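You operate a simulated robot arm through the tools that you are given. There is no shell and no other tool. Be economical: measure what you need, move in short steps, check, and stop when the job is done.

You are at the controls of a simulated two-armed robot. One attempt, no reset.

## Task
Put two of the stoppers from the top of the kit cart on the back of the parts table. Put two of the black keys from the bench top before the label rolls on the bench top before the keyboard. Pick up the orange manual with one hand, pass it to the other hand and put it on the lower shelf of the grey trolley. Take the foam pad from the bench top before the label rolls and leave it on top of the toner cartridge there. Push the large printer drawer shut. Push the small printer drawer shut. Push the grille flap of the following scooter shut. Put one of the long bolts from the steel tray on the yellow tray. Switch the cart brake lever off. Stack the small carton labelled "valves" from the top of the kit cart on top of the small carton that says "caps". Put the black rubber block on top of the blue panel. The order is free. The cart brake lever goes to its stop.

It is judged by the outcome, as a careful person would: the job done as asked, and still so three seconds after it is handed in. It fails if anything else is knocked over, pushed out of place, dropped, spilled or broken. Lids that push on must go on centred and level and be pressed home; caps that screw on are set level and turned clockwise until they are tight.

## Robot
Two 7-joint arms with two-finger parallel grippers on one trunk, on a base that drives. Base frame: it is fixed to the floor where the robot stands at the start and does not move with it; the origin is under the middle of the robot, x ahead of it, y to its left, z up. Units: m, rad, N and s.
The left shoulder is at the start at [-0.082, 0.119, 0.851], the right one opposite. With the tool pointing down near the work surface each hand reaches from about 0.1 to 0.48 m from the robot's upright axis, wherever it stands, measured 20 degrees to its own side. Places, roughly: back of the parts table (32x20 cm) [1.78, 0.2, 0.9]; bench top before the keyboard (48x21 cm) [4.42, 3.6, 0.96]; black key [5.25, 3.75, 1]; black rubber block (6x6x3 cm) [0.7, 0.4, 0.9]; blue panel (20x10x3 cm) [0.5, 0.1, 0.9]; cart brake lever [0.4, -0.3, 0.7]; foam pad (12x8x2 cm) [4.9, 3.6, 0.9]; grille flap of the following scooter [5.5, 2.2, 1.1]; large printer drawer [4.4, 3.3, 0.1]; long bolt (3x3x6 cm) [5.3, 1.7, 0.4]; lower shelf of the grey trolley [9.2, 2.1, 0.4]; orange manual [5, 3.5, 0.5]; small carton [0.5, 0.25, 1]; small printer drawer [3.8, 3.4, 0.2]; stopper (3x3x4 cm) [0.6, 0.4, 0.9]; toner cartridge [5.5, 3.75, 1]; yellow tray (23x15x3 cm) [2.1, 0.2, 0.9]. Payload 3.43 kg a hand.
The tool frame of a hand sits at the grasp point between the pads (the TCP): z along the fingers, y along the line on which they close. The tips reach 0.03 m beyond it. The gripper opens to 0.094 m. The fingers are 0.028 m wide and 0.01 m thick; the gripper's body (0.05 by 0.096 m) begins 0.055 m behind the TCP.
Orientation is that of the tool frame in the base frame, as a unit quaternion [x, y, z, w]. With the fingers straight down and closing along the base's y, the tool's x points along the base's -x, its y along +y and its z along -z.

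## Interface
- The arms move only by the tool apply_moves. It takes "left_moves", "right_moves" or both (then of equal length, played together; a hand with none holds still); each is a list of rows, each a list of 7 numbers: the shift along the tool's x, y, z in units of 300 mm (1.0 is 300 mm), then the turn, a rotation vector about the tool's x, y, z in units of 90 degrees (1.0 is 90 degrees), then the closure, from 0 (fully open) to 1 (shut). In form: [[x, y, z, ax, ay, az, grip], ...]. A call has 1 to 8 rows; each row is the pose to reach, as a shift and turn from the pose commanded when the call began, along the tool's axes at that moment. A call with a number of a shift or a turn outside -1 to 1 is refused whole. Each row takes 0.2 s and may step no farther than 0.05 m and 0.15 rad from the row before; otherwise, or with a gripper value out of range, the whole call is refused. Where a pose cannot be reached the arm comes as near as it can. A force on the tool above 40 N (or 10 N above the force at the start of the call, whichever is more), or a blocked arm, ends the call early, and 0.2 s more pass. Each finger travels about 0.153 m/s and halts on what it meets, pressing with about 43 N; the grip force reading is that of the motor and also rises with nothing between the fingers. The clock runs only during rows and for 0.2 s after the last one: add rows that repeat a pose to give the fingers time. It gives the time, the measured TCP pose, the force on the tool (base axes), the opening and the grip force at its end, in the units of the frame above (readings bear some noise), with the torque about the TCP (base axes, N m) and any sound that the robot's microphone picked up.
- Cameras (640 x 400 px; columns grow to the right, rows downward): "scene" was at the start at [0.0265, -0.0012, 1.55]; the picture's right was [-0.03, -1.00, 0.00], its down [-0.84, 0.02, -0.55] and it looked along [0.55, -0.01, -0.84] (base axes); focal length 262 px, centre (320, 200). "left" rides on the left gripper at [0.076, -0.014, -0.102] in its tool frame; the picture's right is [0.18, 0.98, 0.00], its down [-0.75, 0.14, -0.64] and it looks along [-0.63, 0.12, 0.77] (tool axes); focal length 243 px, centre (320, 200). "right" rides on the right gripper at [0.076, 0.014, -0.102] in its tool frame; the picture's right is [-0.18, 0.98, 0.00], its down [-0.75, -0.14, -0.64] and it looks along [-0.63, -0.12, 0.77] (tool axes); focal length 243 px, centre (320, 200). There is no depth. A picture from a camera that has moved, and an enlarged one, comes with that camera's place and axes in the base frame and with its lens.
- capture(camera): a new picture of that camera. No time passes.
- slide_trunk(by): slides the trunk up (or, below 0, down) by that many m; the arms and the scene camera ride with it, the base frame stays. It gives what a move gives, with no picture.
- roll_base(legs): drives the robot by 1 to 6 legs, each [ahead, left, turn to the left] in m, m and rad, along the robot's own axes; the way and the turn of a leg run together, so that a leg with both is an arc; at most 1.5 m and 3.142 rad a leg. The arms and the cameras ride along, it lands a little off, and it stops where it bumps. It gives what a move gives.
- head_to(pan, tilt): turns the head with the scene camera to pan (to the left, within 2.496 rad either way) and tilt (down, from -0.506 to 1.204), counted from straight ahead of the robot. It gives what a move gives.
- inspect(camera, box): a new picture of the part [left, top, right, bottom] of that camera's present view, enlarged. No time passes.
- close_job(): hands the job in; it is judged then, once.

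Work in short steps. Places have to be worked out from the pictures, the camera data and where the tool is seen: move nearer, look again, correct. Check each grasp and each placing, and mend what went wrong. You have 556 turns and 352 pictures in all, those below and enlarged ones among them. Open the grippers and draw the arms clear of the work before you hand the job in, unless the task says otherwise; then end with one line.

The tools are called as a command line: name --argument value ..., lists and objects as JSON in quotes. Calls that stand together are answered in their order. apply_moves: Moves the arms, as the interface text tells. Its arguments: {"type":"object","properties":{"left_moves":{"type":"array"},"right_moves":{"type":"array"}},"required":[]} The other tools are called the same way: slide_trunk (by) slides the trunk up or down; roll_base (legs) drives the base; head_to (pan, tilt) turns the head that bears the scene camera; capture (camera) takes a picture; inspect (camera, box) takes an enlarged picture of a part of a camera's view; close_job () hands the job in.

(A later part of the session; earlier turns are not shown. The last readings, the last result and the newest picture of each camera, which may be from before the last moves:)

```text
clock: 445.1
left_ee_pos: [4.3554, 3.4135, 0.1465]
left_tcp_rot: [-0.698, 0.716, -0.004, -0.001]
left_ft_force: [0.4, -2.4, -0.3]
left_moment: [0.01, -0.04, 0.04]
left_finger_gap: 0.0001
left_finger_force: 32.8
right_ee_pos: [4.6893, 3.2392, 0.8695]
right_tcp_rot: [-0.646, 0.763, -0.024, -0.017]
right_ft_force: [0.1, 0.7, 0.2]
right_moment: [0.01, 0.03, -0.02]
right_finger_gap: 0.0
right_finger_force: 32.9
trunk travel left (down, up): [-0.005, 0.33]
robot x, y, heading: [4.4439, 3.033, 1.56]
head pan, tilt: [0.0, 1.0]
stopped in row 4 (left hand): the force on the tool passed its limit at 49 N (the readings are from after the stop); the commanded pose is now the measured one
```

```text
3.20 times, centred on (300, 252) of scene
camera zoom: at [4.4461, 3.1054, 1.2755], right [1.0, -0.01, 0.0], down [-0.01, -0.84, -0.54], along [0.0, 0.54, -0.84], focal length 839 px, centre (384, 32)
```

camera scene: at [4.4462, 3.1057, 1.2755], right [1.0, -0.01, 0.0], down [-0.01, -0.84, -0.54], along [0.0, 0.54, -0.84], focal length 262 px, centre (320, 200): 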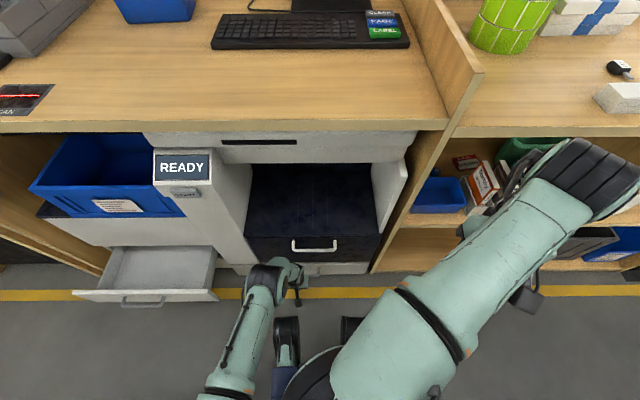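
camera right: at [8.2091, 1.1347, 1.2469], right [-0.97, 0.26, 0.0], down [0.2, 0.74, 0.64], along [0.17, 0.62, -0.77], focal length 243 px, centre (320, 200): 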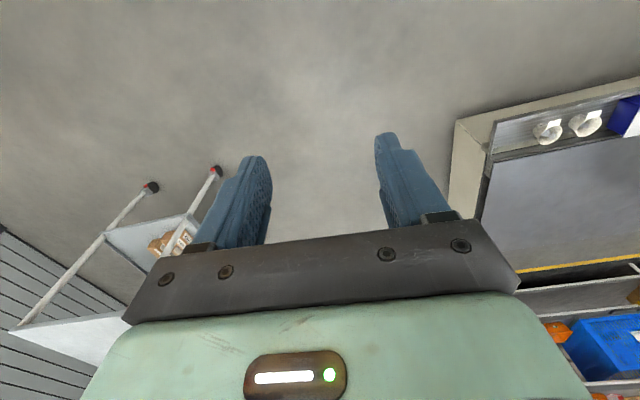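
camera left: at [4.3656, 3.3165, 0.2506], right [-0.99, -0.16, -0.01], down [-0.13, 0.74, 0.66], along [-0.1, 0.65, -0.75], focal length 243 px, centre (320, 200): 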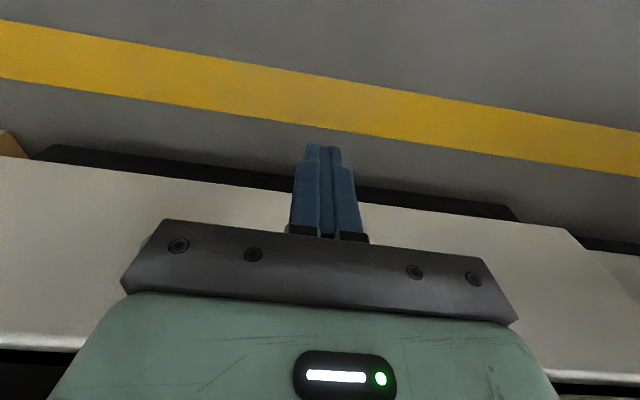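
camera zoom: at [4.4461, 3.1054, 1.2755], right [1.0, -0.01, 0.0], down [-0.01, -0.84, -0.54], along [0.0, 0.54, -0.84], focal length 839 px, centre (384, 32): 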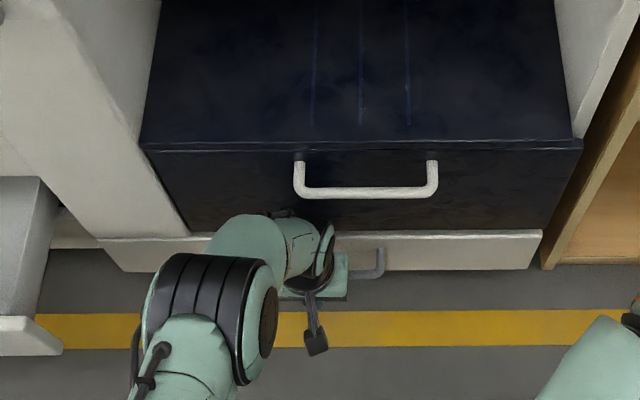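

Large drawer is home (49 N, flush). I back off and strafe left to the small drawer.

roll_base --legs '[[-0.26, 0, 0], [0, 0.5, 0]]'

capture --camera "scene"

capture --camera "left"

```text
clock: 451.4
left_ee_pos: [3.8599, 3.1541, 0.1465]
left_tcp_rot: [-0.699, 0.715, -0.004, 0.0]
left_ft_force: [0.8, -0.1, 0.0]
left_moment: [0.0, 0.0, 0.02]
left_finger_gap: 0.0
left_finger_force: 32.7
right_ee_pos: [4.1945, 2.9799, 0.8711]
right_tcp_rot: [-0.647, 0.762, -0.025, -0.016]
right_ft_force: [0.5, -0.6, -0.1]
right_moment: [0.01, -0.01, -0.03]
right_finger_gap: 0.0
right_finger_force: 33.5
trunk travel left (down, up): [-0.005, 0.33]
robot x, y, heading: [3.9515, 2.7678, 1.56]
head pan, tilt: [0.0, 1.0]
```

```text
161 pictures are left
camera scene: at [3.9503, 2.845, 1.2756], right [1.0, -0.01, 0.0], down [-0.01, -0.84, -0.54], along [0.0, 0.54, -0.84], focal length 262 px, centre (320, 200)
```

scene: 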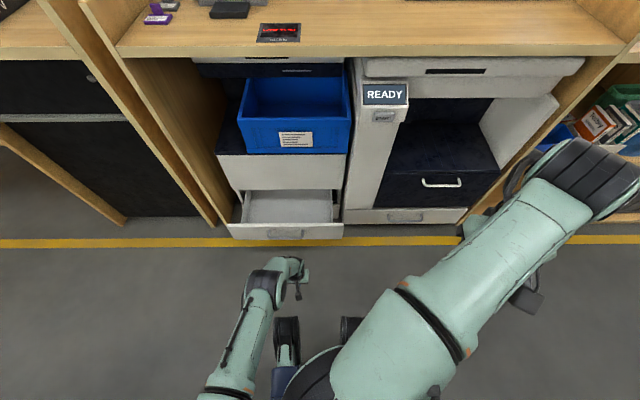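

```text
160 pictures are left
camera left: at [3.8708, 3.0784, 0.2505], right [-0.99, -0.16, 0.0], down [-0.13, 0.76, 0.64], along [-0.1, 0.63, -0.77], focal length 243 px, centre (320, 200)
```

left: 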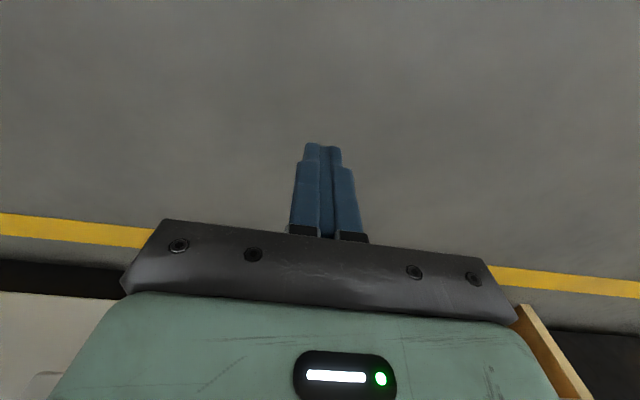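

The small drawer front spans x≈3.54–4.05 at y≈3.37. I centre the hand at x 3.79, raise it slightly, and drive ahead to near it.

apply_moves --left_moves '[[0, 0.12, -0.07, 0, 0, 0, 1], [0, 0.233, -0.133, 0, 0, 0, 1]]'

roll_base --legs '[[0.12, 0, 0]]'

capture --camera "left"

inspect --camera "scene" --box '[200, 170, 400, 295]'

```text
clock: 452.0
left_ee_pos: [3.7871, 3.156, 0.1856]
left_tcp_rot: [-0.698, 0.716, -0.004, 0.0]
left_ft_force: [-0.2, 0.2, 0.5]
left_moment: [-0.03, 0.02, 0.0]
left_finger_gap: 0.0
left_finger_force: 32.7
right_ee_pos: [4.1951, 2.9796, 0.8698]
right_tcp_rot: [-0.646, 0.763, -0.024, -0.017]
right_ft_force: [-1.3, -0.4, -1.0]
right_moment: [0.04, 0.01, -0.02]
right_finger_gap: 0.0
right_finger_force: 32.6
trunk travel left (down, up): [-0.005, 0.33]
robot x, y, heading: [3.9496, 2.7698, 1.56]
head pan, tilt: [0.0, 1.0]
```

```text
clock: 453.3
left_ee_pos: [3.7898, 3.2762, 0.1855]
left_tcp_rot: [-0.698, 0.716, -0.004, 0.0]
left_ft_force: [-0.2, -0.5, -0.3]
left_moment: [-0.02, -0.01, -0.01]
left_finger_gap: 0.0
left_finger_force: 32.4
right_ee_pos: [4.198, 3.0984, 0.8705]
right_tcp_rot: [-0.646, 0.763, -0.025, -0.016]
right_ft_force: [0.0, 0.4, 0.0]
right_moment: [0.0, 0.0, -0.03]
right_finger_gap: 0.0
right_finger_force: 32.5
trunk travel left (down, up): [-0.005, 0.33]
robot x, y, heading: [3.9518, 2.888, 1.561]
head pan, tilt: [0.0, 1.0]
```

```text
159 pictures are left
camera left: at [3.8009, 3.1999, 0.2894], right [-0.99, -0.16, 0.0], down [-0.13, 0.76, 0.64], along [-0.1, 0.63, -0.77], focal length 243 px, centre (320, 200)
```

left: 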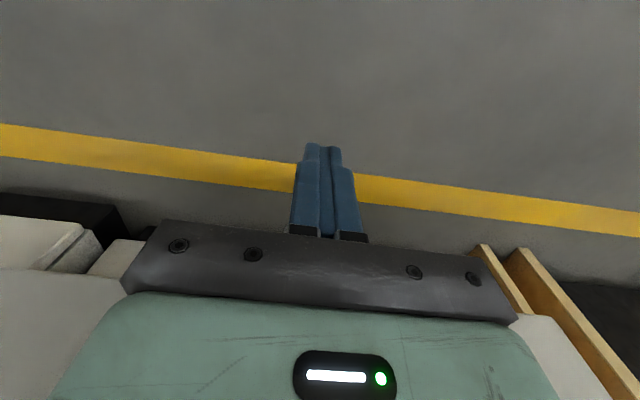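

```text
3.20 times, centred on (300, 232) of scene
camera zoom: at [3.9514, 2.9647, 1.2755], right [1.0, -0.01, 0.0], down [-0.01, -0.84, -0.54], along [0.0, 0.54, -0.84], focal length 839 px, centre (384, 96)
```

zoom: 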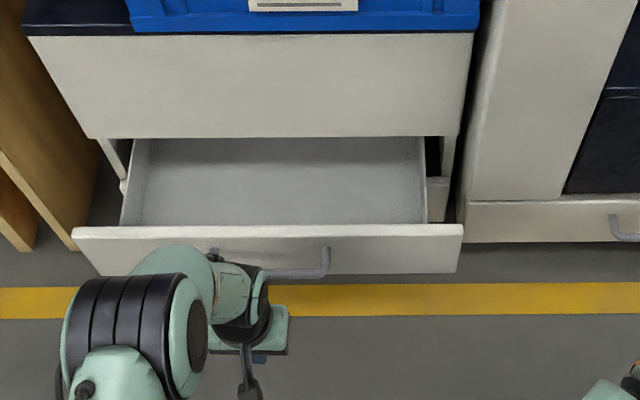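

The small drawer's panel is higher (z≈0.18–0.32). I raise the hand to 0.25 and advance.

apply_moves --left_moves '[[0, 0, -0.12, 0, 0, 0, 1], [0, 0, -0.22, 0, 0, 0, 1]]'

capture --camera "left"

```text
clock: 453.9
left_ee_pos: [3.7902, 3.2782, 0.2515]
left_tcp_rot: [-0.698, 0.716, -0.004, 0.0]
left_ft_force: [1.1, 0.1, 0.3]
left_moment: [0.01, 0.01, 0.02]
left_finger_gap: 0.0
left_finger_force: 33.3
right_ee_pos: [4.1969, 3.0994, 0.8699]
right_tcp_rot: [-0.646, 0.763, -0.024, -0.016]
right_ft_force: [-0.2, -0.5, -0.4]
right_moment: [-0.02, 0.03, 0.01]
right_finger_gap: 0.0001
right_finger_force: 32.9
trunk travel left (down, up): [-0.005, 0.33]
robot x, y, heading: [3.9496, 2.8874, 1.563]
head pan, tilt: [0.0, 1.0]
```

```text
157 pictures are left
camera left: at [3.8017, 3.2011, 0.3551], right [-0.99, -0.16, 0.0], down [-0.13, 0.76, 0.64], along [-0.1, 0.63, -0.77], focal length 243 px, centre (320, 200)
```

left: 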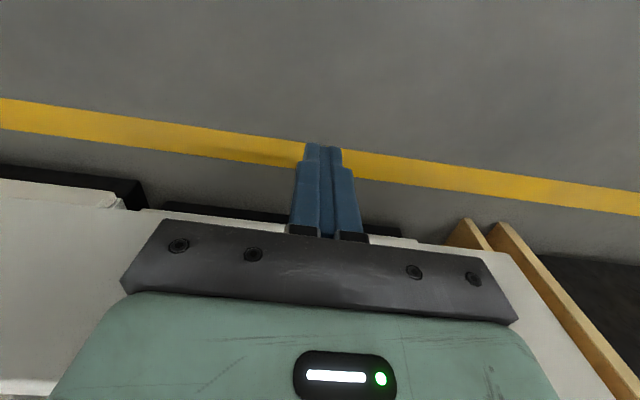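

Panel bottom is ~0.18, so the fingertips at 0.22 meet it. I drive ahead to push.

roll_base --legs '[[0.12, 0, 0]]'

inspect --camera "scene" --box '[200, 170, 400, 295]'

```text
clock: 455.1
left_ee_pos: [3.7916, 3.3975, 0.2508]
left_tcp_rot: [-0.698, 0.716, -0.003, 0.0]
left_ft_force: [0.0, 0.5, -0.2]
left_moment: [0.0, 0.0, 0.03]
left_finger_gap: 0.0
left_finger_force: 33.4
right_ee_pos: [4.1967, 3.2172, 0.8701]
right_tcp_rot: [-0.645, 0.763, -0.025, -0.018]
right_ft_force: [-0.1, 1.0, -0.1]
right_moment: [-0.01, 0.0, 0.01]
right_finger_gap: 0.0002
right_finger_force: 32.8
trunk travel left (down, up): [-0.005, 0.33]
robot x, y, heading: [3.9511, 3.0027, 1.563]
head pan, tilt: [0.0, 1.0]
```

```text
3.20 times, centred on (300, 232) of scene
camera zoom: at [3.9526, 3.0838, 1.2755], right [1.0, -0.01, 0.0], down [-0.01, -0.84, -0.54], along [0.01, 0.54, -0.84], focal length 839 px, centre (384, 96)
```

zoom: 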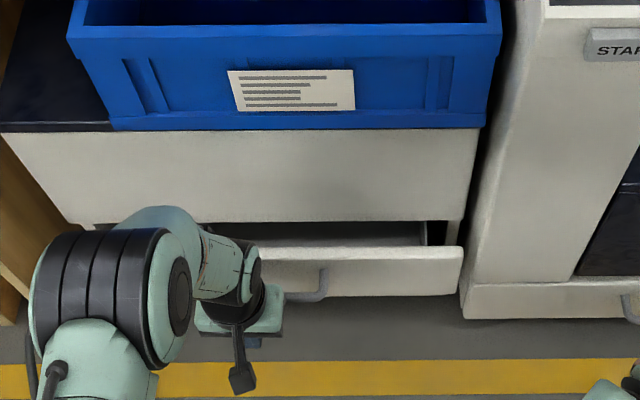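

It is nearly in. I finish with the arm, force-guarded.

apply_moves --left_moves '[[-0.05, 0, 0, 0, 0, 0, 1], [-0.1, 0, 0, 0, 0, 0, 1], [-0.15, 0, 0, 0, 0, 0, 1], [-0.2, 0, 0, 0, 0, 0, 1], [-0.25, 0, 0, 0, 0, 0, 1], [-0.3, 0, 0, 0, 0, 0, 1]]'

inspect --camera "scene" --box '[200, 170, 400, 295]'

```text
clock: 456.2
left_ee_pos: [3.7915, 3.4533, 0.2458]
left_tcp_rot: [-0.698, 0.716, -0.013, -0.009]
left_ft_force: [0.3, -6.0, 1.4]
left_moment: [0.23, 0.07, 0.06]
left_finger_gap: 0.0
left_finger_force: 32.9
right_ee_pos: [4.1971, 3.2178, 0.8703]
right_tcp_rot: [-0.645, 0.764, -0.024, -0.016]
right_ft_force: [0.1, 0.4, -0.1]
right_moment: [0.01, -0.02, 0.02]
right_finger_gap: 0.0
right_finger_force: 33.1
trunk travel left (down, up): [-0.005, 0.33]
robot x, y, heading: [3.9514, 3.0082, 1.565]
head pan, tilt: [0.0, 1.0]
stopped in row 5 (left hand): the force on the tool passed its limit at 57 N (the readings are from after the stop); the commanded pose is now the measured one
```

```text
3.20 times, centred on (300, 232) of scene
camera zoom: at [3.9525, 3.0836, 1.2755], right [1.0, -0.01, 0.0], down [-0.01, -0.84, -0.54], along [0.01, 0.54, -0.84], focal length 839 px, centre (384, 96)
```

zoom: 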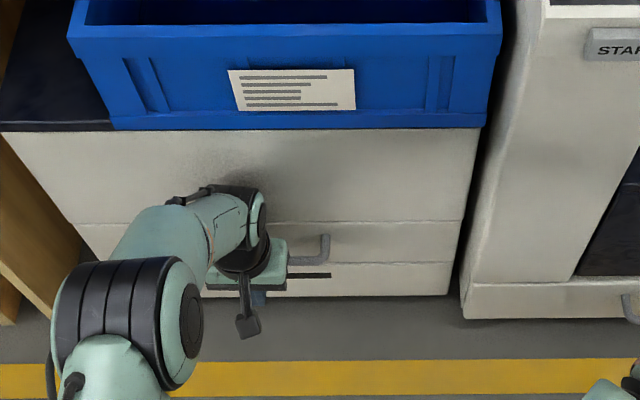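

Small drawer is flush and shut (57 N). I back away and go look at the books on the shelf for the orange manual.

roll_base --legs '[[-0.18, 0, 0], [0, -1.05, 0]]'

head_to --pan 0.0 --tilt 0.75

capture --camera "scene"

inspect --camera "scene" --box '[220, 140, 380, 240]'

```text
clock: 466.9
left_ee_pos: [4.852, 3.2621, 0.2473]
left_tcp_rot: [-0.695, 0.718, -0.012, -0.009]
left_ft_force: [0.4, -0.3, -1.0]
left_moment: [0.01, 0.02, 0.0]
left_finger_gap: 0.0001
left_finger_force: 33.7
right_ee_pos: [5.2563, 3.0232, 0.8701]
right_tcp_rot: [-0.643, 0.765, -0.024, -0.016]
right_ft_force: [0.1, 0.8, -0.4]
right_moment: [0.01, -0.01, 0.0]
right_finger_gap: 0.0003
right_finger_force: 33.0
trunk travel left (down, up): [-0.005, 0.33]
robot x, y, heading: [5.0093, 2.8129, 1.552]
head pan, tilt: [0.0, 1.0]
```

```text
clock: 467.7
left_ee_pos: [4.8514, 3.262, 0.2473]
left_tcp_rot: [-0.696, 0.718, -0.012, -0.009]
left_ft_force: [-0.2, 0.0, -0.3]
left_moment: [0.0, 0.01, -0.03]
left_finger_gap: 0.0
left_finger_force: 33.6
right_ee_pos: [5.256, 3.0237, 0.8708]
right_tcp_rot: [-0.643, 0.765, -0.025, -0.016]
right_ft_force: [-0.2, 0.4, 0.2]
right_moment: [-0.01, -0.05, 0.0]
right_finger_gap: 0.0
right_finger_force: 33.1
trunk travel left (down, up): [-0.005, 0.33]
robot x, y, heading: [5.0073, 2.8162, 1.555]
head pan, tilt: [0.0, 0.75]
```

```text
154 pictures are left
camera scene: at [5.0097, 2.9037, 1.2946], right [1.0, -0.02, 0.0], down [-0.01, -0.68, -0.73], along [0.01, 0.73, -0.68], focal length 262 px, centre (320, 200)
```

scene: 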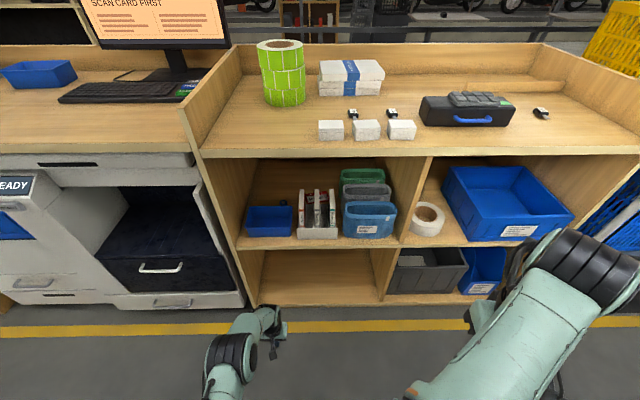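

```text
4.00 times, centred on (300, 190) of scene
camera zoom: at [5.0097, 2.9037, 1.2946], right [1.0, -0.02, 0.0], down [-0.01, -0.68, -0.73], along [0.01, 0.73, -0.68], focal length 1048 px, centre (400, 240)
```

zoom: 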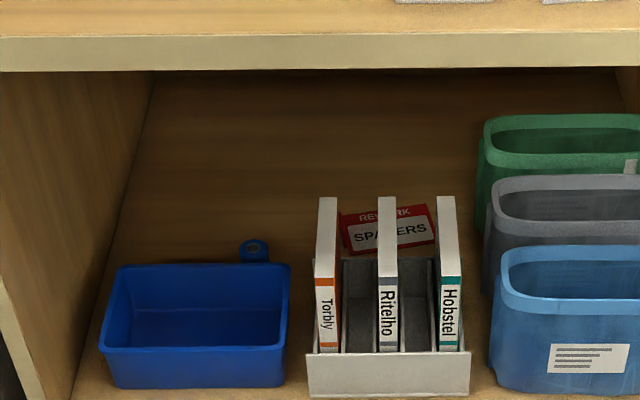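

Three manuals stand in the holder; "Torbly" with orange bands is the orange manual. I do the keys first: raise the trunk and the left hand, and straighten both hands.

slide_trunk --by 0.27

apply_moves --left_moves '[[0.1, 0, -0.12, 0, 0, 0, 1], [0.15, 0, -0.28, 0, 0, 0, 1], [0.15, 0, -0.44, 0, 0, 0, 1], [0.15, 0, -0.6, 0, 0, 0, 1], [0.15, 0, -0.76, 0, 0, 0, 1], [0.15, 0, -0.92, 0, 0, 0, 1]]'

apply_moves --left_moves '[[0, 0, -0.16, 0, 0, 0, 0], [0, 0, -0.32, 0, 0, 0, 0], [0, 0, -0.48, 0, 0, 0, 0], [0, 0, -0.64, 0, 0, 0, 0], [0, 0, -0.8, 0, 0, 0, 0], [0, 0, -0.95, 0, 0, 0, 0]]'

```text
clock: 470.4
left_ee_pos: [4.851, 3.2621, 0.5166]
left_tcp_rot: [-0.696, 0.718, -0.012, -0.009]
left_ft_force: [0.6, -0.2, -0.5]
left_moment: [0.0, 0.01, -0.01]
left_finger_gap: 0.0
left_finger_force: 32.8
right_ee_pos: [5.2561, 3.0232, 1.1399]
right_tcp_rot: [-0.643, 0.765, -0.024, -0.018]
right_ft_force: [-0.3, -0.6, -0.2]
right_moment: [0.0, 0.01, 0.01]
right_finger_gap: 0.0
right_finger_force: 33.0
trunk travel left (down, up): [-0.275, 0.06]
robot x, y, heading: [5.0094, 2.8177, 1.559]
head pan, tilt: [0.0, 0.75]
```

```text
refused: row 2 steps farther than a row can; nothing moved
```

```text
clock: 471.8
left_ee_pos: [4.8516, 3.2689, 0.8007]
left_tcp_rot: [-0.696, 0.718, -0.012, -0.01]
left_ft_force: [0.5, -0.1, -0.7]
left_moment: [-0.02, 0.05, -0.01]
left_finger_gap: 0.094
left_finger_force: 0.0
right_ee_pos: [5.2553, 3.0218, 1.1402]
right_tcp_rot: [-0.642, 0.766, -0.024, -0.015]
right_ft_force: [-0.1, 0.2, 0.8]
right_moment: [0.01, 0.01, 0.03]
right_finger_gap: 0.0
right_finger_force: 33.1
trunk travel left (down, up): [-0.275, 0.06]
robot x, y, heading: [5.0065, 2.8163, 1.555]
head pan, tilt: [0.0, 0.75]
```

apply_moves --left_moves '[[0, 0, -0.16, -0.003, -0.0188, 0, 0], [0, 0, -0.32, -0.003, -0.0188, 0, 0], [0, 0, -0.48, -0.003, -0.0188, 0, 0], [0, 0, -0.64, -0.003, -0.0188, 0, 0], [0, 0, -0.8, -0.003, -0.0188, 0, 0], [0, 0, -0.95, -0.003, -0.0188, 0, 0]]' --right_moves '[[0, 0, 0, -0.0102, -0.0353, 0, 0], [-0.05, 0, 0, -0.0102, -0.0353, -0.05, 0], [-0.1, 0, 0, -0.0102, -0.0353, -0.1, 0], [-0.15, 0, 0, -0.0102, -0.0353, -0.1, 0], [-0.15, 0, 0, -0.0102, -0.0353, -0.1, 0], [-0.15, 0, 0, -0.0102, -0.0353, -0.1, 0]]'

roll_base --legs '[[0, -0.17, 0.01], [0.32, 0, 0]]'

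head_to --pan 0.0 --tilt 0.95

capture --camera "scene"

```text
clock: 473.2
left_ee_pos: [4.8497, 3.2772, 1.0864]
left_tcp_rot: [-0.696, 0.718, -0.001, 0.0]
left_ft_force: [0.0, -0.4, -0.6]
left_moment: [0.02, 0.04, -0.04]
left_finger_gap: 0.0942
left_finger_force: 0.1
right_ee_pos: [5.2621, 3.0679, 1.1371]
right_tcp_rot: [-0.701, 0.713, 0.002, -0.002]
right_ft_force: [-0.2, -0.7, -0.7]
right_moment: [0.01, -0.01, 0.01]
right_finger_gap: 0.0936
right_finger_force: 0.1
trunk travel left (down, up): [-0.275, 0.06]
robot x, y, heading: [5.0044, 2.8137, 1.551]
head pan, tilt: [0.0, 0.75]
```

```text
clock: 477.1
left_ee_pos: [5.0218, 3.5909, 1.0861]
left_tcp_rot: [-0.699, 0.715, -0.001, 0.001]
left_ft_force: [1.2, 0.0, 0.5]
left_moment: [-0.03, -0.01, 0.03]
left_finger_gap: 0.0941
left_finger_force: 0.1
right_ee_pos: [5.4361, 3.3822, 1.1369]
right_tcp_rot: [-0.704, 0.71, 0.002, -0.002]
right_ft_force: [0.7, 1.3, 0.1]
right_moment: [0.01, -0.01, -0.01]
right_finger_gap: 0.0938
right_finger_force: 0.1
trunk travel left (down, up): [-0.275, 0.06]
robot x, y, heading: [5.1829, 3.1282, 1.56]
head pan, tilt: [0.0, 0.75]
```

```text
clock: 477.9
left_ee_pos: [5.022, 3.59, 1.0863]
left_tcp_rot: [-0.699, 0.715, 0.0, 0.001]
left_ft_force: [0.6, 0.0, 0.3]
left_moment: [-0.01, -0.02, -0.02]
left_finger_gap: 0.0941
left_finger_force: 0.2
right_ee_pos: [5.4351, 3.3828, 1.137]
right_tcp_rot: [-0.704, 0.71, 0.001, -0.003]
right_ft_force: [1.2, 0.0, 0.1]
right_moment: [-0.04, 0.0, 0.0]
right_finger_gap: 0.0942
right_finger_force: 0.1
trunk travel left (down, up): [-0.275, 0.06]
robot x, y, heading: [5.179, 3.1264, 1.564]
head pan, tilt: [0.0, 0.949]
```

```text
152 pictures are left
camera scene: at [5.1849, 3.1585, 1.5531], right [1.0, -0.01, 0.0], down [-0.01, -0.81, -0.58], along [0.01, 0.58, -0.81], focal length 262 px, centre (320, 200)
```

scene: 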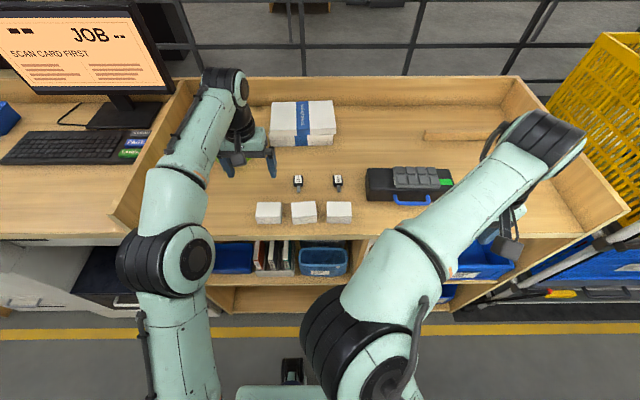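

Keys 27 and 35 lie at about (5.126, 3.67) and (5.245, 3.67). I bring the left hand over key 27.

apply_moves --left_moves '[[-0.06, -0.09, 0.05, 0, 0, 0, 0], [-0.12, -0.18, 0.1, 0, 0, 0, 0], [-0.18, -0.27, 0.16, 0, 0, 0, 0], [-0.22, -0.347, 0.22, 0, 0, 0, 0]]'

capture --camera "left"

inspect --camera "left" --box '[240, 80, 400, 180]'

```text
clock: 478.9
left_ee_pos: [5.1235, 3.639, 1.0171]
left_tcp_rot: [-0.699, 0.715, 0.0, 0.001]
left_ft_force: [0.0, -0.1, -0.1]
left_moment: [-0.02, 0.01, -0.02]
left_finger_gap: 0.0941
left_finger_force: 0.0
left hand out of reach, approached as far as the arm can: row 3, 4
right_ee_pos: [5.4367, 3.3829, 1.1376]
right_tcp_rot: [-0.704, 0.71, 0.001, -0.002]
right_ft_force: [0.2, 1.1, 0.1]
right_moment: [-0.03, 0.02, 0.0]
right_finger_gap: 0.094
right_finger_force: 0.1
trunk travel left (down, up): [-0.275, 0.06]
robot x, y, heading: [5.1848, 3.1322, 1.563]
head pan, tilt: [0.0, 0.949]
```

```text
151 pictures are left
camera left: at [5.1361, 3.5632, 1.1209], right [-0.99, -0.16, 0.0], down [-0.12, 0.76, 0.64], along [-0.1, 0.63, -0.77], focal length 243 px, centre (320, 200)
```

left: 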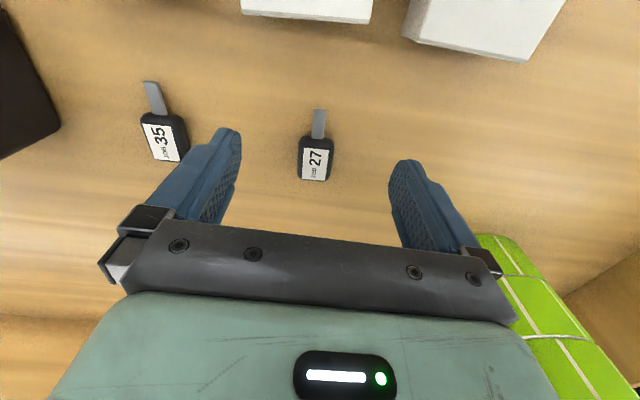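

```text
4.00 times, centred on (320, 130) of left
camera zoom: at [5.1361, 3.5632, 1.1209], right [-0.99, -0.16, 0.0], down [-0.12, 0.76, 0.64], along [-0.1, 0.63, -0.77], focal length 970 px, centre (320, 480)
```

zoom: 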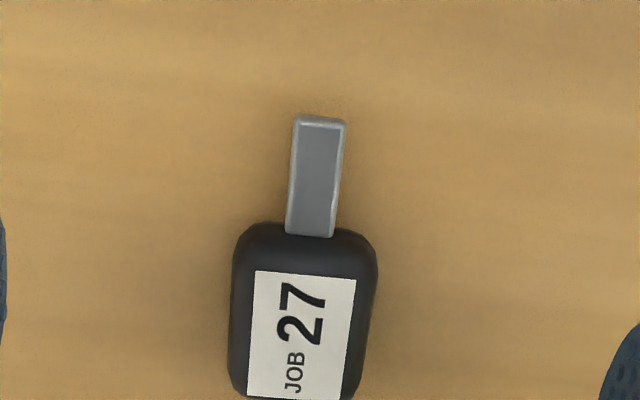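

The fob's centre is at (5.124, 3.665). I move the base 4 cm ahead, then lower onto it.

roll_base --legs '[[0.04, 0, 0]]'

capture --camera "left"

```text
clock: 479.7
left_ee_pos: [5.1246, 3.6786, 1.018]
left_tcp_rot: [-0.698, 0.716, -0.001, 0.001]
left_ft_force: [0.4, 0.1, -1.1]
left_moment: [-0.02, -0.01, 0.03]
left_finger_gap: 0.0938
left_finger_force: 0.1
right_ee_pos: [5.4357, 3.4209, 1.1377]
right_tcp_rot: [-0.703, 0.711, 0.001, -0.003]
right_ft_force: [-0.1, 0.6, 0.7]
right_moment: [-0.04, 0.0, -0.03]
right_finger_gap: 0.0941
right_finger_force: 0.1
trunk travel left (down, up): [-0.275, 0.06]
robot x, y, heading: [5.1865, 3.1691, 1.567]
head pan, tilt: [0.0, 0.949]
```

```text
149 pictures are left
camera left: at [5.1366, 3.6023, 1.121], right [-0.99, -0.16, 0.0], down [-0.12, 0.76, 0.64], along [-0.1, 0.63, -0.77], focal length 243 px, centre (320, 200)
```

left: 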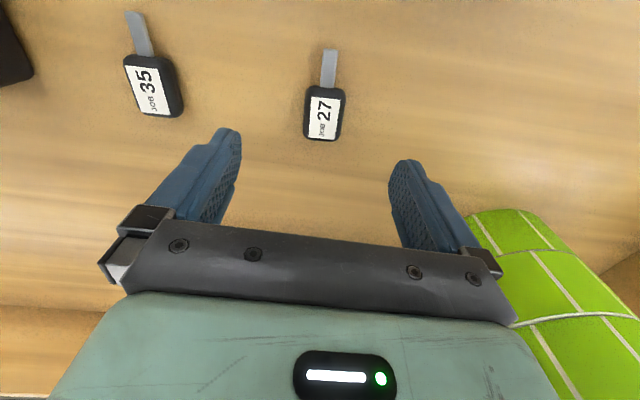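

apply_moves --left_moves '[[0.03, 0, 0.06, 0, 0, 0, 0.35], [0.03, 0, 0.13, 0, 0, 0, 0.35], [0.03, 0, 0.18, 0, 0, 0, 0.35], [0.03, 0, 0.195, 0, 0, 0, 0.35], [0.03, 0, 0.205, 0, 0, 0, 0.35], [0.03, 0, 0.215, 0, 0, 0, 0.35], [0.03, 0, 0.225, 0, 0, 0, 0.35], [0.03, 0, 0.235, 0, 0, 0, 0.35]]'

capture --camera "left"

```text
clock: 481.3
left_ee_pos: [5.124, 3.6683, 0.9594]
left_tcp_rot: [-0.699, 0.715, 0.002, 0.005]
left_ft_force: [-1.2, -10.9, 12.7]
left_moment: [-0.52, 0.48, 0.4]
left_finger_gap: 0.0615
left_finger_force: 0.5
right_ee_pos: [5.437, 3.4194, 1.1378]
right_tcp_rot: [-0.704, 0.711, 0.002, -0.002]
right_ft_force: [-0.3, -0.1, -1.2]
right_moment: [0.02, 0.0, 0.03]
right_finger_gap: 0.094
right_finger_force: 0.0
trunk travel left (down, up): [-0.275, 0.06]
robot x, y, heading: [5.1835, 3.169, 1.559]
head pan, tilt: [0.0, 0.949]
stopped in row 7 (left hand): the force on the tool passed its limit at 44 N (the readings are from after the stop); the commanded pose is now the measured one
```

```text
148 pictures are left
camera left: at [5.1356, 3.5911, 1.0626], right [-0.99, -0.16, -0.01], down [-0.13, 0.75, 0.65], along [-0.1, 0.64, -0.76], focal length 243 px, centre (320, 200)
```

left: 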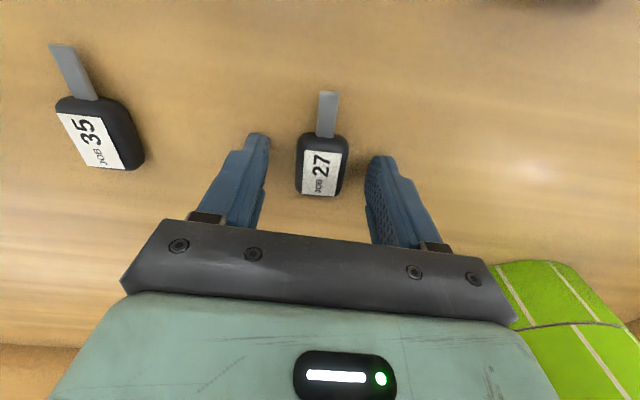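

Bench contact (top ≈0.928). The fob is between the fingers; I close and lift.

apply_moves --left_moves '[[0, 0, -0.002, 0, 0, 0, 0.35], [0, 0, -0.002, 0, 0, 0, 1], [0, 0, -0.002, 0, 0, 0, 1], [0, 0, -0.03, 0, 0, 0, 1], [0, 0, -0.1, 0, 0, 0, 1], [0, 0, -0.2, 0, 0, 0, 1]]'

capture --camera "left"

```text
clock: 482.7
left_ee_pos: [5.1257, 3.6721, 1.0179]
left_tcp_rot: [-0.698, 0.716, 0.002, 0.005]
left_ft_force: [0.6, -0.2, -0.8]
left_moment: [0.0, 0.0, 0.01]
left_finger_gap: 0.0287
left_finger_force: 43.1
right_ee_pos: [5.4364, 3.4212, 1.1369]
right_tcp_rot: [-0.704, 0.711, 0.001, -0.002]
right_ft_force: [-0.2, 0.5, 0.7]
right_moment: [-0.02, 0.01, -0.02]
right_finger_gap: 0.094
right_finger_force: 0.2
trunk travel left (down, up): [-0.275, 0.06]
robot x, y, heading: [5.182, 3.1686, 1.558]
head pan, tilt: [0.0, 0.949]
```

```text
147 pictures are left
camera left: at [5.1378, 3.5932, 1.1207], right [-0.99, -0.16, -0.01], down [-0.13, 0.75, 0.65], along [-0.1, 0.64, -0.76], focal length 243 px, centre (320, 200)
```

left: 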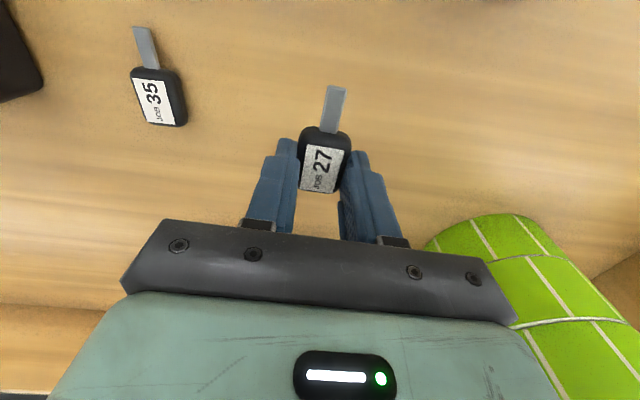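

Key 27 is held. I withdraw the left hand and bring the right hand over key 35.

apply_moves --left_moves '[[0.1, 0.06, -0.08, 0, 0, 0, 1], [0.2, 0.12, -0.16, 0, 0, 0, 1], [0.3, 0.2, -0.24, 0, 0, 0, 1], [0.4, 0.28, -0.3, 0, 0, 0, 1], [0.5, 0.36, -0.33, 0, 0, 0, 1], [0.6, 0.42, -0.33, 0, 0, 0, 1], [0.67, 0.47, -0.33, 0, 0, 0, 1]]'

apply_moves --right_moves '[[-0.1, 0.1, 0, 0, 0, 0, 0.2], [-0.2, 0.2, 0, 0, 0, 0, 0.2], [-0.3, 0.3, 0, 0, 0, 0, 0.2], [-0.4, 0.4, 0, 0, 0, 0, 0.2], [-0.5, 0.5, 0.02, 0, 0, 0, 0.2], [-0.6, 0.6, 0.08, 0, 0, 0, 0.2], [-0.7, 0.63, 0.16, 0, 0, 0, 0.2], [-0.78, 0.63, 0.28, 0, 0, 0, 0.2]]'

capture --camera "right"

```text
clock: 484.3
left_ee_pos: [4.9752, 3.4694, 1.1153]
left_tcp_rot: [-0.698, 0.716, 0.002, 0.005]
left_ft_force: [0.4, 0.2, -0.7]
left_moment: [0.0, -0.04, 0.0]
left_finger_gap: 0.0285
left_finger_force: 43.0
right_ee_pos: [5.4361, 3.4209, 1.1377]
right_tcp_rot: [-0.703, 0.711, 0.002, -0.002]
right_ft_force: [-0.9, -0.9, 0.5]
right_moment: [0.01, -0.01, -0.03]
right_finger_gap: 0.0941
right_finger_force: 0.1
trunk travel left (down, up): [-0.275, 0.06]
robot x, y, heading: [5.1807, 3.164, 1.561]
head pan, tilt: [0.0, 0.949]
```

```text
clock: 486.1
left_ee_pos: [4.9752, 3.4716, 1.1142]
left_tcp_rot: [-0.699, 0.715, 0.002, 0.005]
left_ft_force: [-0.5, -1.1, -0.2]
left_moment: [0.0, -0.01, 0.02]
left_finger_gap: 0.0285
left_finger_force: 42.8
right_ee_pos: [5.2499, 3.6339, 1.0485]
right_tcp_rot: [-0.703, 0.711, 0.002, -0.003]
right_ft_force: [0.2, 0.1, 0.8]
right_moment: [0.0, 0.03, 0.0]
right_finger_gap: 0.075
right_finger_force: 0.0
right hand out of reach, approached as far as the arm can: row 7, 8
trunk travel left (down, up): [-0.275, 0.06]
robot x, y, heading: [5.1873, 3.1672, 1.557]
head pan, tilt: [0.0, 0.949]
```

```text
146 pictures are left
camera right: at [5.2346, 3.5579, 1.1511], right [-0.98, 0.19, 0.0], down [0.15, 0.75, 0.64], along [0.12, 0.63, -0.77], focal length 243 px, centre (320, 200)
```

right: 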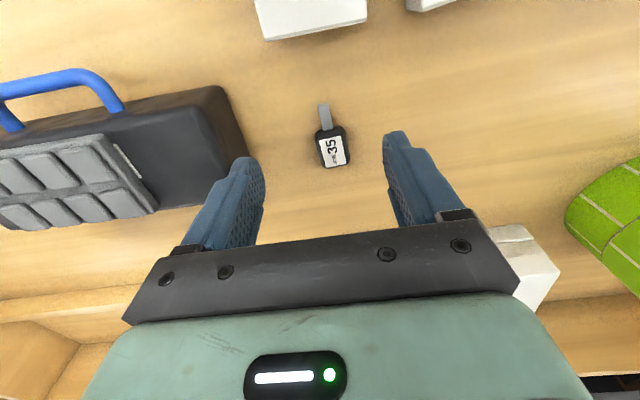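

Fob 35 is at (5.244, 3.672). I lower with a slight shift forward.

apply_moves --right_moves '[[-0.03, 0.01, 0.08, 0, 0, 0, 0.35], [-0.07, 0.02, 0.16, 0, 0, 0, 0.35], [-0.12, 0.02, 0.23, 0, 0, 0, 0.35], [-0.123, 0.02, 0.28, 0, 0, 0, 0.35]]'

capture --camera "right"

```text
clock: 487.1
left_ee_pos: [4.9753, 3.4722, 1.1143]
left_tcp_rot: [-0.699, 0.715, 0.002, 0.006]
left_ft_force: [0.4, 0.8, 0.0]
left_moment: [-0.01, 0.04, 0.01]
left_finger_gap: 0.0285
left_finger_force: 42.8
right_ee_pos: [5.235, 3.6473, 0.9688]
right_tcp_rot: [-0.703, 0.711, 0.001, -0.001]
right_ft_force: [-0.2, 0.5, -1.6]
right_moment: [0.0, 0.01, 0.02]
right_finger_gap: 0.0609
right_finger_force: 0.2
right hand out of reach, approached as far as the arm can: row 1, 2, 3, 4
trunk travel left (down, up): [-0.275, 0.06]
robot x, y, heading: [5.1853, 3.1657, 1.561]
head pan, tilt: [0.0, 0.949]
```

```text
145 pictures are left
camera right: at [5.2209, 3.5716, 1.0709], right [-0.98, 0.19, 0.01], down [0.15, 0.75, 0.64], along [0.12, 0.63, -0.77], focal length 243 px, centre (320, 200)
```

right: 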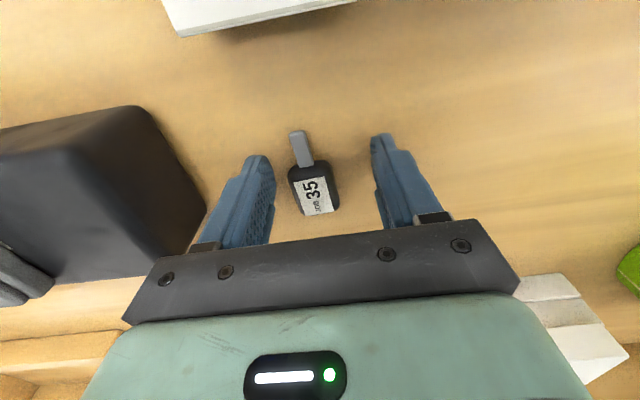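

The arm is 2 cm short; I move the base.

roll_base --legs '[[0.027, -0.008, 0]]'

apply_moves --right_moves '[[0, 0, 0.015, 0, 0, 0, 0.35], [0, 0, 0.025, 0, 0, 0, 0.35], [0, 0, 0.035, 0, 0, 0, 0.35], [0, 0, 0.045, 0, 0, 0, 0.35], [0, 0, 0.055, 0, 0, 0, 0.35]]'

capture --camera "right"

```text
clock: 487.9
left_ee_pos: [4.9834, 3.4985, 1.1145]
left_tcp_rot: [-0.699, 0.715, 0.003, 0.005]
left_ft_force: [-0.1, -0.4, -0.5]
left_moment: [0.02, -0.01, -0.01]
left_finger_gap: 0.0287
left_finger_force: 43.2
right_ee_pos: [5.2433, 3.6743, 0.9682]
right_tcp_rot: [-0.704, 0.711, 0.002, -0.003]
right_ft_force: [0.1, 0.0, 0.3]
right_moment: [-0.04, 0.01, 0.03]
right_finger_gap: 0.0613
right_finger_force: 0.1
trunk travel left (down, up): [-0.275, 0.06]
robot x, y, heading: [5.194, 3.1965, 1.56]
head pan, tilt: [0.0, 0.949]
```

```text
clock: 489.1
left_ee_pos: [4.9832, 3.4971, 1.1136]
left_tcp_rot: [-0.699, 0.715, 0.002, 0.006]
left_ft_force: [-0.7, 0.5, -0.3]
left_moment: [0.03, 0.0, -0.01]
left_finger_gap: 0.0285
left_finger_force: 43.5
right_ee_pos: [5.2433, 3.6739, 0.9598]
right_tcp_rot: [-0.704, 0.71, 0.004, 0.001]
right_ft_force: [-0.6, -4.9, 10.3]
right_moment: [-0.32, -0.34, -0.13]
right_finger_gap: 0.0605
right_finger_force: 0.0
trunk travel left (down, up): [-0.275, 0.06]
robot x, y, heading: [5.1973, 3.1947, 1.561]
head pan, tilt: [0.0, 0.949]
stopped in row 5 (right hand): the force on the tool passed its limit at 45 N (the readings are from after the stop); the commanded pose is now the measured one
```

```text
144 pictures are left
camera right: at [5.2286, 3.5973, 1.0622], right [-0.98, 0.19, 0.01], down [0.15, 0.75, 0.65], along [0.12, 0.64, -0.76], focal length 243 px, centre (320, 200)
```

right: 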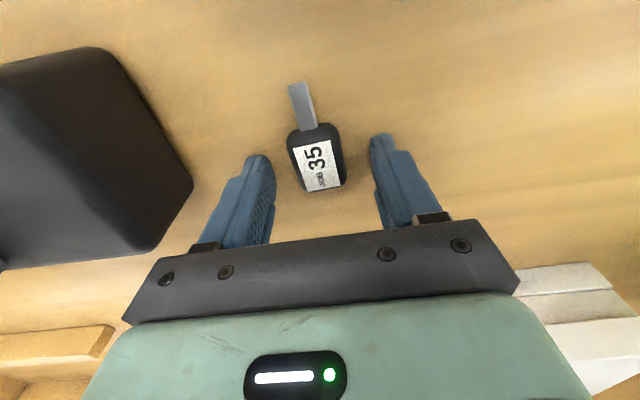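

Positioned around the fob. I close and lift.

apply_moves --right_moves '[[0, 0, -0.002, 0, 0, 0, 0.35], [0, 0, -0.002, 0, 0, 0, 1], [0, 0, -0.002, 0, 0, 0, 1], [0, 0, -0.03, 0, 0, 0, 1], [0, 0, -0.1, 0, 0, 0, 1], [0, 0, -0.2, 0, 0, 0, 1]]'

capture --camera "right"

```text
clock: 490.5
left_ee_pos: [4.9839, 3.499, 1.1145]
left_tcp_rot: [-0.699, 0.715, 0.003, 0.006]
left_ft_force: [0.2, 0.3, -0.9]
left_moment: [0.02, 0.03, -0.01]
left_finger_gap: 0.0285
left_finger_force: 42.4
right_ee_pos: [5.2431, 3.6702, 1.0153]
right_tcp_rot: [-0.704, 0.71, 0.004, 0.002]
right_ft_force: [-0.5, 0.0, -0.1]
right_moment: [0.03, 0.0, 0.0]
right_finger_gap: 0.0287
right_finger_force: 42.5
right hand out of reach, approached as far as the arm can: row 6
trunk travel left (down, up): [-0.275, 0.06]
robot x, y, heading: [5.19, 3.1947, 1.558]
head pan, tilt: [0.0, 0.949]
```

```text
143 pictures are left
camera right: at [5.2283, 3.5932, 1.118], right [-0.98, 0.19, 0.01], down [0.15, 0.75, 0.65], along [0.12, 0.64, -0.76], focal length 243 px, centre (320, 200)
```

right: 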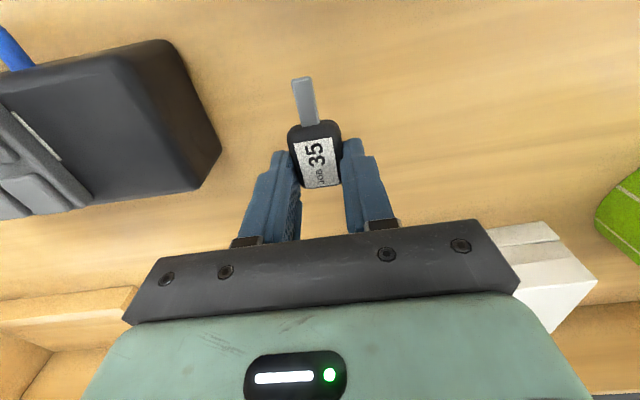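

Both keys are held. I retract the right hand, back off and strafe to the keyboard bench.

apply_moves --right_moves '[[0.0, 0, -0.1, 0, 0, 0, 1], [0.1, -0.03, -0.2, 0, 0, 0, 1], [0.22, -0.08, -0.27, 0, 0, 0, 1], [0.35, -0.13, -0.3, 0, 0, 0, 1], [0.48, -0.18, -0.33, 0, 0, 0, 1], [0.6, -0.22, -0.33, 0, 0, 0, 1]]'

roll_base --legs '[[-0.22, 0, 0], [0, 0.76, 0.01]]'

capture --camera "scene"

```text
clock: 491.9
left_ee_pos: [4.9832, 3.4979, 1.1134]
left_tcp_rot: [-0.7, 0.715, 0.003, 0.006]
left_ft_force: [0.6, -0.3, -0.1]
left_moment: [0.01, 0.02, -0.01]
left_finger_gap: 0.0283
left_finger_force: 42.5
right_ee_pos: [5.311, 3.485, 1.1143]
right_tcp_rot: [-0.705, 0.709, 0.004, 0.002]
right_ft_force: [0.2, 0.0, -0.4]
right_moment: [0.04, -0.03, 0.04]
right_finger_gap: 0.0287
right_finger_force: 42.9
right hand out of reach, approached as far as the arm can: row 1
trunk travel left (down, up): [-0.275, 0.06]
robot x, y, heading: [5.1911, 3.1957, 1.562]
head pan, tilt: [0.0, 0.949]
```

```text
clock: 500.1
left_ee_pos: [4.2275, 3.2587, 1.1137]
left_tcp_rot: [0.713, -0.702, -0.002, -0.005]
left_ft_force: [0.4, -0.4, -0.3]
left_moment: [0.01, -0.03, 0.03]
left_finger_gap: 0.0285
left_finger_force: 43.5
right_ee_pos: [4.5558, 3.2587, 1.1139]
right_tcp_rot: [0.717, -0.697, -0.005, -0.002]
right_ft_force: [-0.6, -0.9, -0.3]
right_moment: [-0.01, 0.03, 0.0]
right_finger_gap: 0.0283
right_finger_force: 43.3
trunk travel left (down, up): [-0.275, 0.06]
robot x, y, heading: [4.4487, 2.9659, 1.601]
head pan, tilt: [0.0, 0.949]
```

```text
142 pictures are left
camera scene: at [4.4494, 2.9932, 1.553], right [1.0, 0.03, 0.0], down [0.02, -0.81, -0.58], along [-0.02, 0.58, -0.81], focal length 262 px, centre (320, 200)
```

scene: 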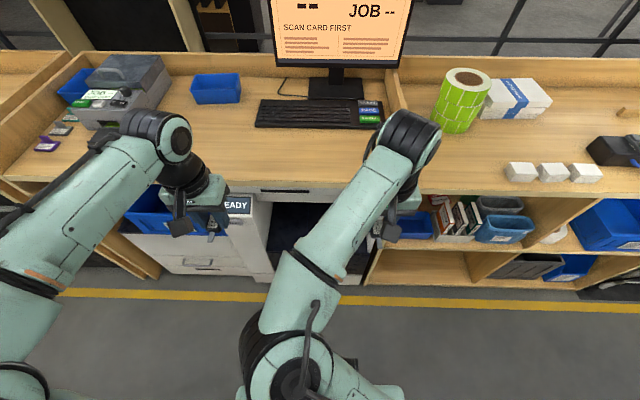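

The free bench strip before the keyboard spans y≈3.48–3.75. I square up and move in.

roll_base --legs '[[0, 0, -0.03], [0.16, 0.03, 0]]'

apply_moves --left_moves '[[-0.1, -0.07, 0.05, 0, 0, 0, 1], [-0.2, -0.14, 0.1, 0, 0, 0, 1], [-0.3, -0.21, 0.16, 0, 0, 0, 1], [-0.4, -0.28, 0.22, 0, 0, 0, 1], [-0.5, -0.35, 0.28, 0, 0, 0, 1]]' --right_moves '[[-0.1, 0.0, 0.05, 0, 0, 0, 1], [-0.2, 0.0, 0.1, 0, 0, 0, 1], [-0.3, 0.0, 0.16, 0, 0, 0, 1], [-0.4, 0.0, 0.22, 0, 0, 0, 1], [-0.5, 0.0, 0.28, 0, 0, 0, 1]]'

capture --camera "scene"

```text
clock: 501.9
left_ee_pos: [4.2086, 3.4296, 1.1137]
left_tcp_rot: [-0.701, 0.713, 0.003, 0.005]
left_ft_force: [0.5, 0.5, -0.4]
left_moment: [-0.02, -0.02, 0.0]
left_finger_gap: 0.0285
left_finger_force: 42.5
right_ee_pos: [4.5346, 3.4202, 1.1151]
right_tcp_rot: [-0.707, 0.708, 0.004, 0.002]
right_ft_force: [0.4, -0.4, -0.9]
right_moment: [0.02, 0.02, -0.01]
right_finger_gap: 0.0286
right_finger_force: 42.6
trunk travel left (down, up): [-0.275, 0.06]
robot x, y, heading: [4.4172, 3.1246, 1.569]
head pan, tilt: [0.0, 0.949]
```

```text
clock: 503.1
left_ee_pos: [4.3186, 3.5806, 1.0327]
left_tcp_rot: [-0.701, 0.713, 0.003, 0.004]
left_ft_force: [0.3, -0.4, 0.0]
left_moment: [-0.01, 0.01, 0.01]
left_finger_gap: 0.0285
left_finger_force: 43.0
right_ee_pos: [4.5338, 3.5706, 1.0341]
right_tcp_rot: [-0.706, 0.708, 0.004, 0.001]
right_ft_force: [-0.4, -0.4, 0.7]
right_moment: [0.0, -0.01, -0.01]
right_finger_gap: 0.0283
right_finger_force: 43.0
trunk travel left (down, up): [-0.275, 0.06]
robot x, y, heading: [4.4183, 3.127, 1.566]
head pan, tilt: [0.0, 0.949]
```

```text
141 pictures are left
camera scene: at [4.4215, 3.1595, 1.5531], right [1.0, 0.0, 0.0], down [0.0, -0.81, -0.58], along [0.0, 0.58, -0.81], focal length 262 px, centre (320, 200)
```

scene: 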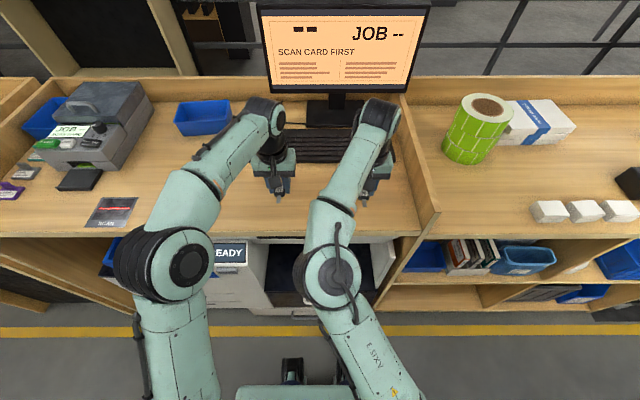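

Both are over the strip. I lower each to contact.

apply_moves --left_moves '[[0, 0, 0.07, 0, 0, 0, 1], [0, 0, 0.14, 0, 0, 0, 1], [0, 0, 0.19, 0, 0, 0, 1]]' --right_moves '[[0, 0, 0.07, 0, 0, 0, 1], [0, 0, 0.14, 0, 0, 0, 1], [0, 0, 0.19, 0, 0, 0, 1]]'

apply_moves --left_moves '[[0, 0, 0.01, 0, 0, 0, 1], [0, 0, 0.02, 0, 0, 0, 1], [0, 0, 0.03, 0, 0, 0, 1], [0, 0, 0.04, 0, 0, 0, 1], [0, 0, 0.05, 0, 0, 0, 1], [0, 0, 0.06, 0, 0, 0, 1], [0, 0, 0.067, 0, 0, 0, 1], [0, 0, 0.074, 0, 0, 0, 1]]'

apply_moves --right_moves '[[0, 0, 0.01, 0, 0, 0, 1], [0, 0, 0.02, 0, 0, 0, 1], [0, 0, 0.03, 0, 0, 0, 1], [0, 0, 0.04, 0, 0, 0, 1], [0, 0, 0.05, 0, 0, 0, 1], [0, 0, 0.06, 0, 0, 0, 1], [0, 0, 0.067, 0, 0, 0, 1], [0, 0, 0.074, 0, 0, 0, 1]]'

```text
clock: 503.9
left_ee_pos: [4.3165, 3.5788, 0.9805]
left_tcp_rot: [-0.702, 0.713, 0.005, 0.01]
left_ft_force: [-0.7, -1.5, 27.6]
left_moment: [-0.39, 0.52, 0.01]
left_finger_gap: 0.0283
left_finger_force: 42.8
right_ee_pos: [4.5354, 3.5707, 0.9808]
right_tcp_rot: [-0.707, 0.707, 0.007, 0.006]
right_ft_force: [-0.6, 8.3, 21.6]
right_moment: [-0.09, -0.36, 0.06]
right_finger_gap: 0.0285
right_finger_force: 43.1
trunk travel left (down, up): [-0.275, 0.06]
robot x, y, heading: [4.4214, 3.126, 1.567]
head pan, tilt: [0.0, 0.949]
```

```text
clock: 504.3
left_ee_pos: [4.3154, 3.5778, 0.9805]
left_tcp_rot: [-0.701, 0.713, 0.006, 0.012]
left_ft_force: [0.2, -3.5, 12.8]
left_moment: [-0.24, 0.23, 0.07]
left_finger_gap: 0.0287
left_finger_force: 43.3
right_ee_pos: [4.536, 3.5697, 0.9803]
right_tcp_rot: [-0.707, 0.707, 0.008, 0.007]
right_ft_force: [0.5, -1.2, 13.7]
right_moment: [-0.26, -0.21, -0.09]
right_finger_gap: 0.0287
right_finger_force: 42.9
trunk travel left (down, up): [-0.275, 0.06]
robot x, y, heading: [4.4195, 3.124, 1.569]
head pan, tilt: [0.0, 0.949]
stopped in row 1 (left hand): the force on the tool passed its limit at 43 N (the readings are from after the stop); the commanded pose is now the measured one
```

```text
clock: 504.8
left_ee_pos: [4.3156, 3.5776, 0.9809]
left_tcp_rot: [-0.701, 0.713, 0.006, 0.013]
left_ft_force: [-0.5, -5.1, 8.6]
left_moment: [-0.25, 0.24, 0.12]
left_finger_gap: 0.0285
left_finger_force: 42.7
right_ee_pos: [4.5359, 3.5696, 0.98]
right_tcp_rot: [-0.707, 0.707, 0.009, 0.009]
right_ft_force: [0.1, -2.8, 10.9]
right_moment: [-0.3, -0.04, -0.05]
right_finger_gap: 0.0285
right_finger_force: 42.8
trunk travel left (down, up): [-0.275, 0.06]
robot x, y, heading: [4.4196, 3.1285, 1.567]
head pan, tilt: [0.0, 0.949]
stopped in row 2 (right hand): the force on the tool passed its limit at 44 N (the readings are from after the stop); the commanded pose is now the measured one
```

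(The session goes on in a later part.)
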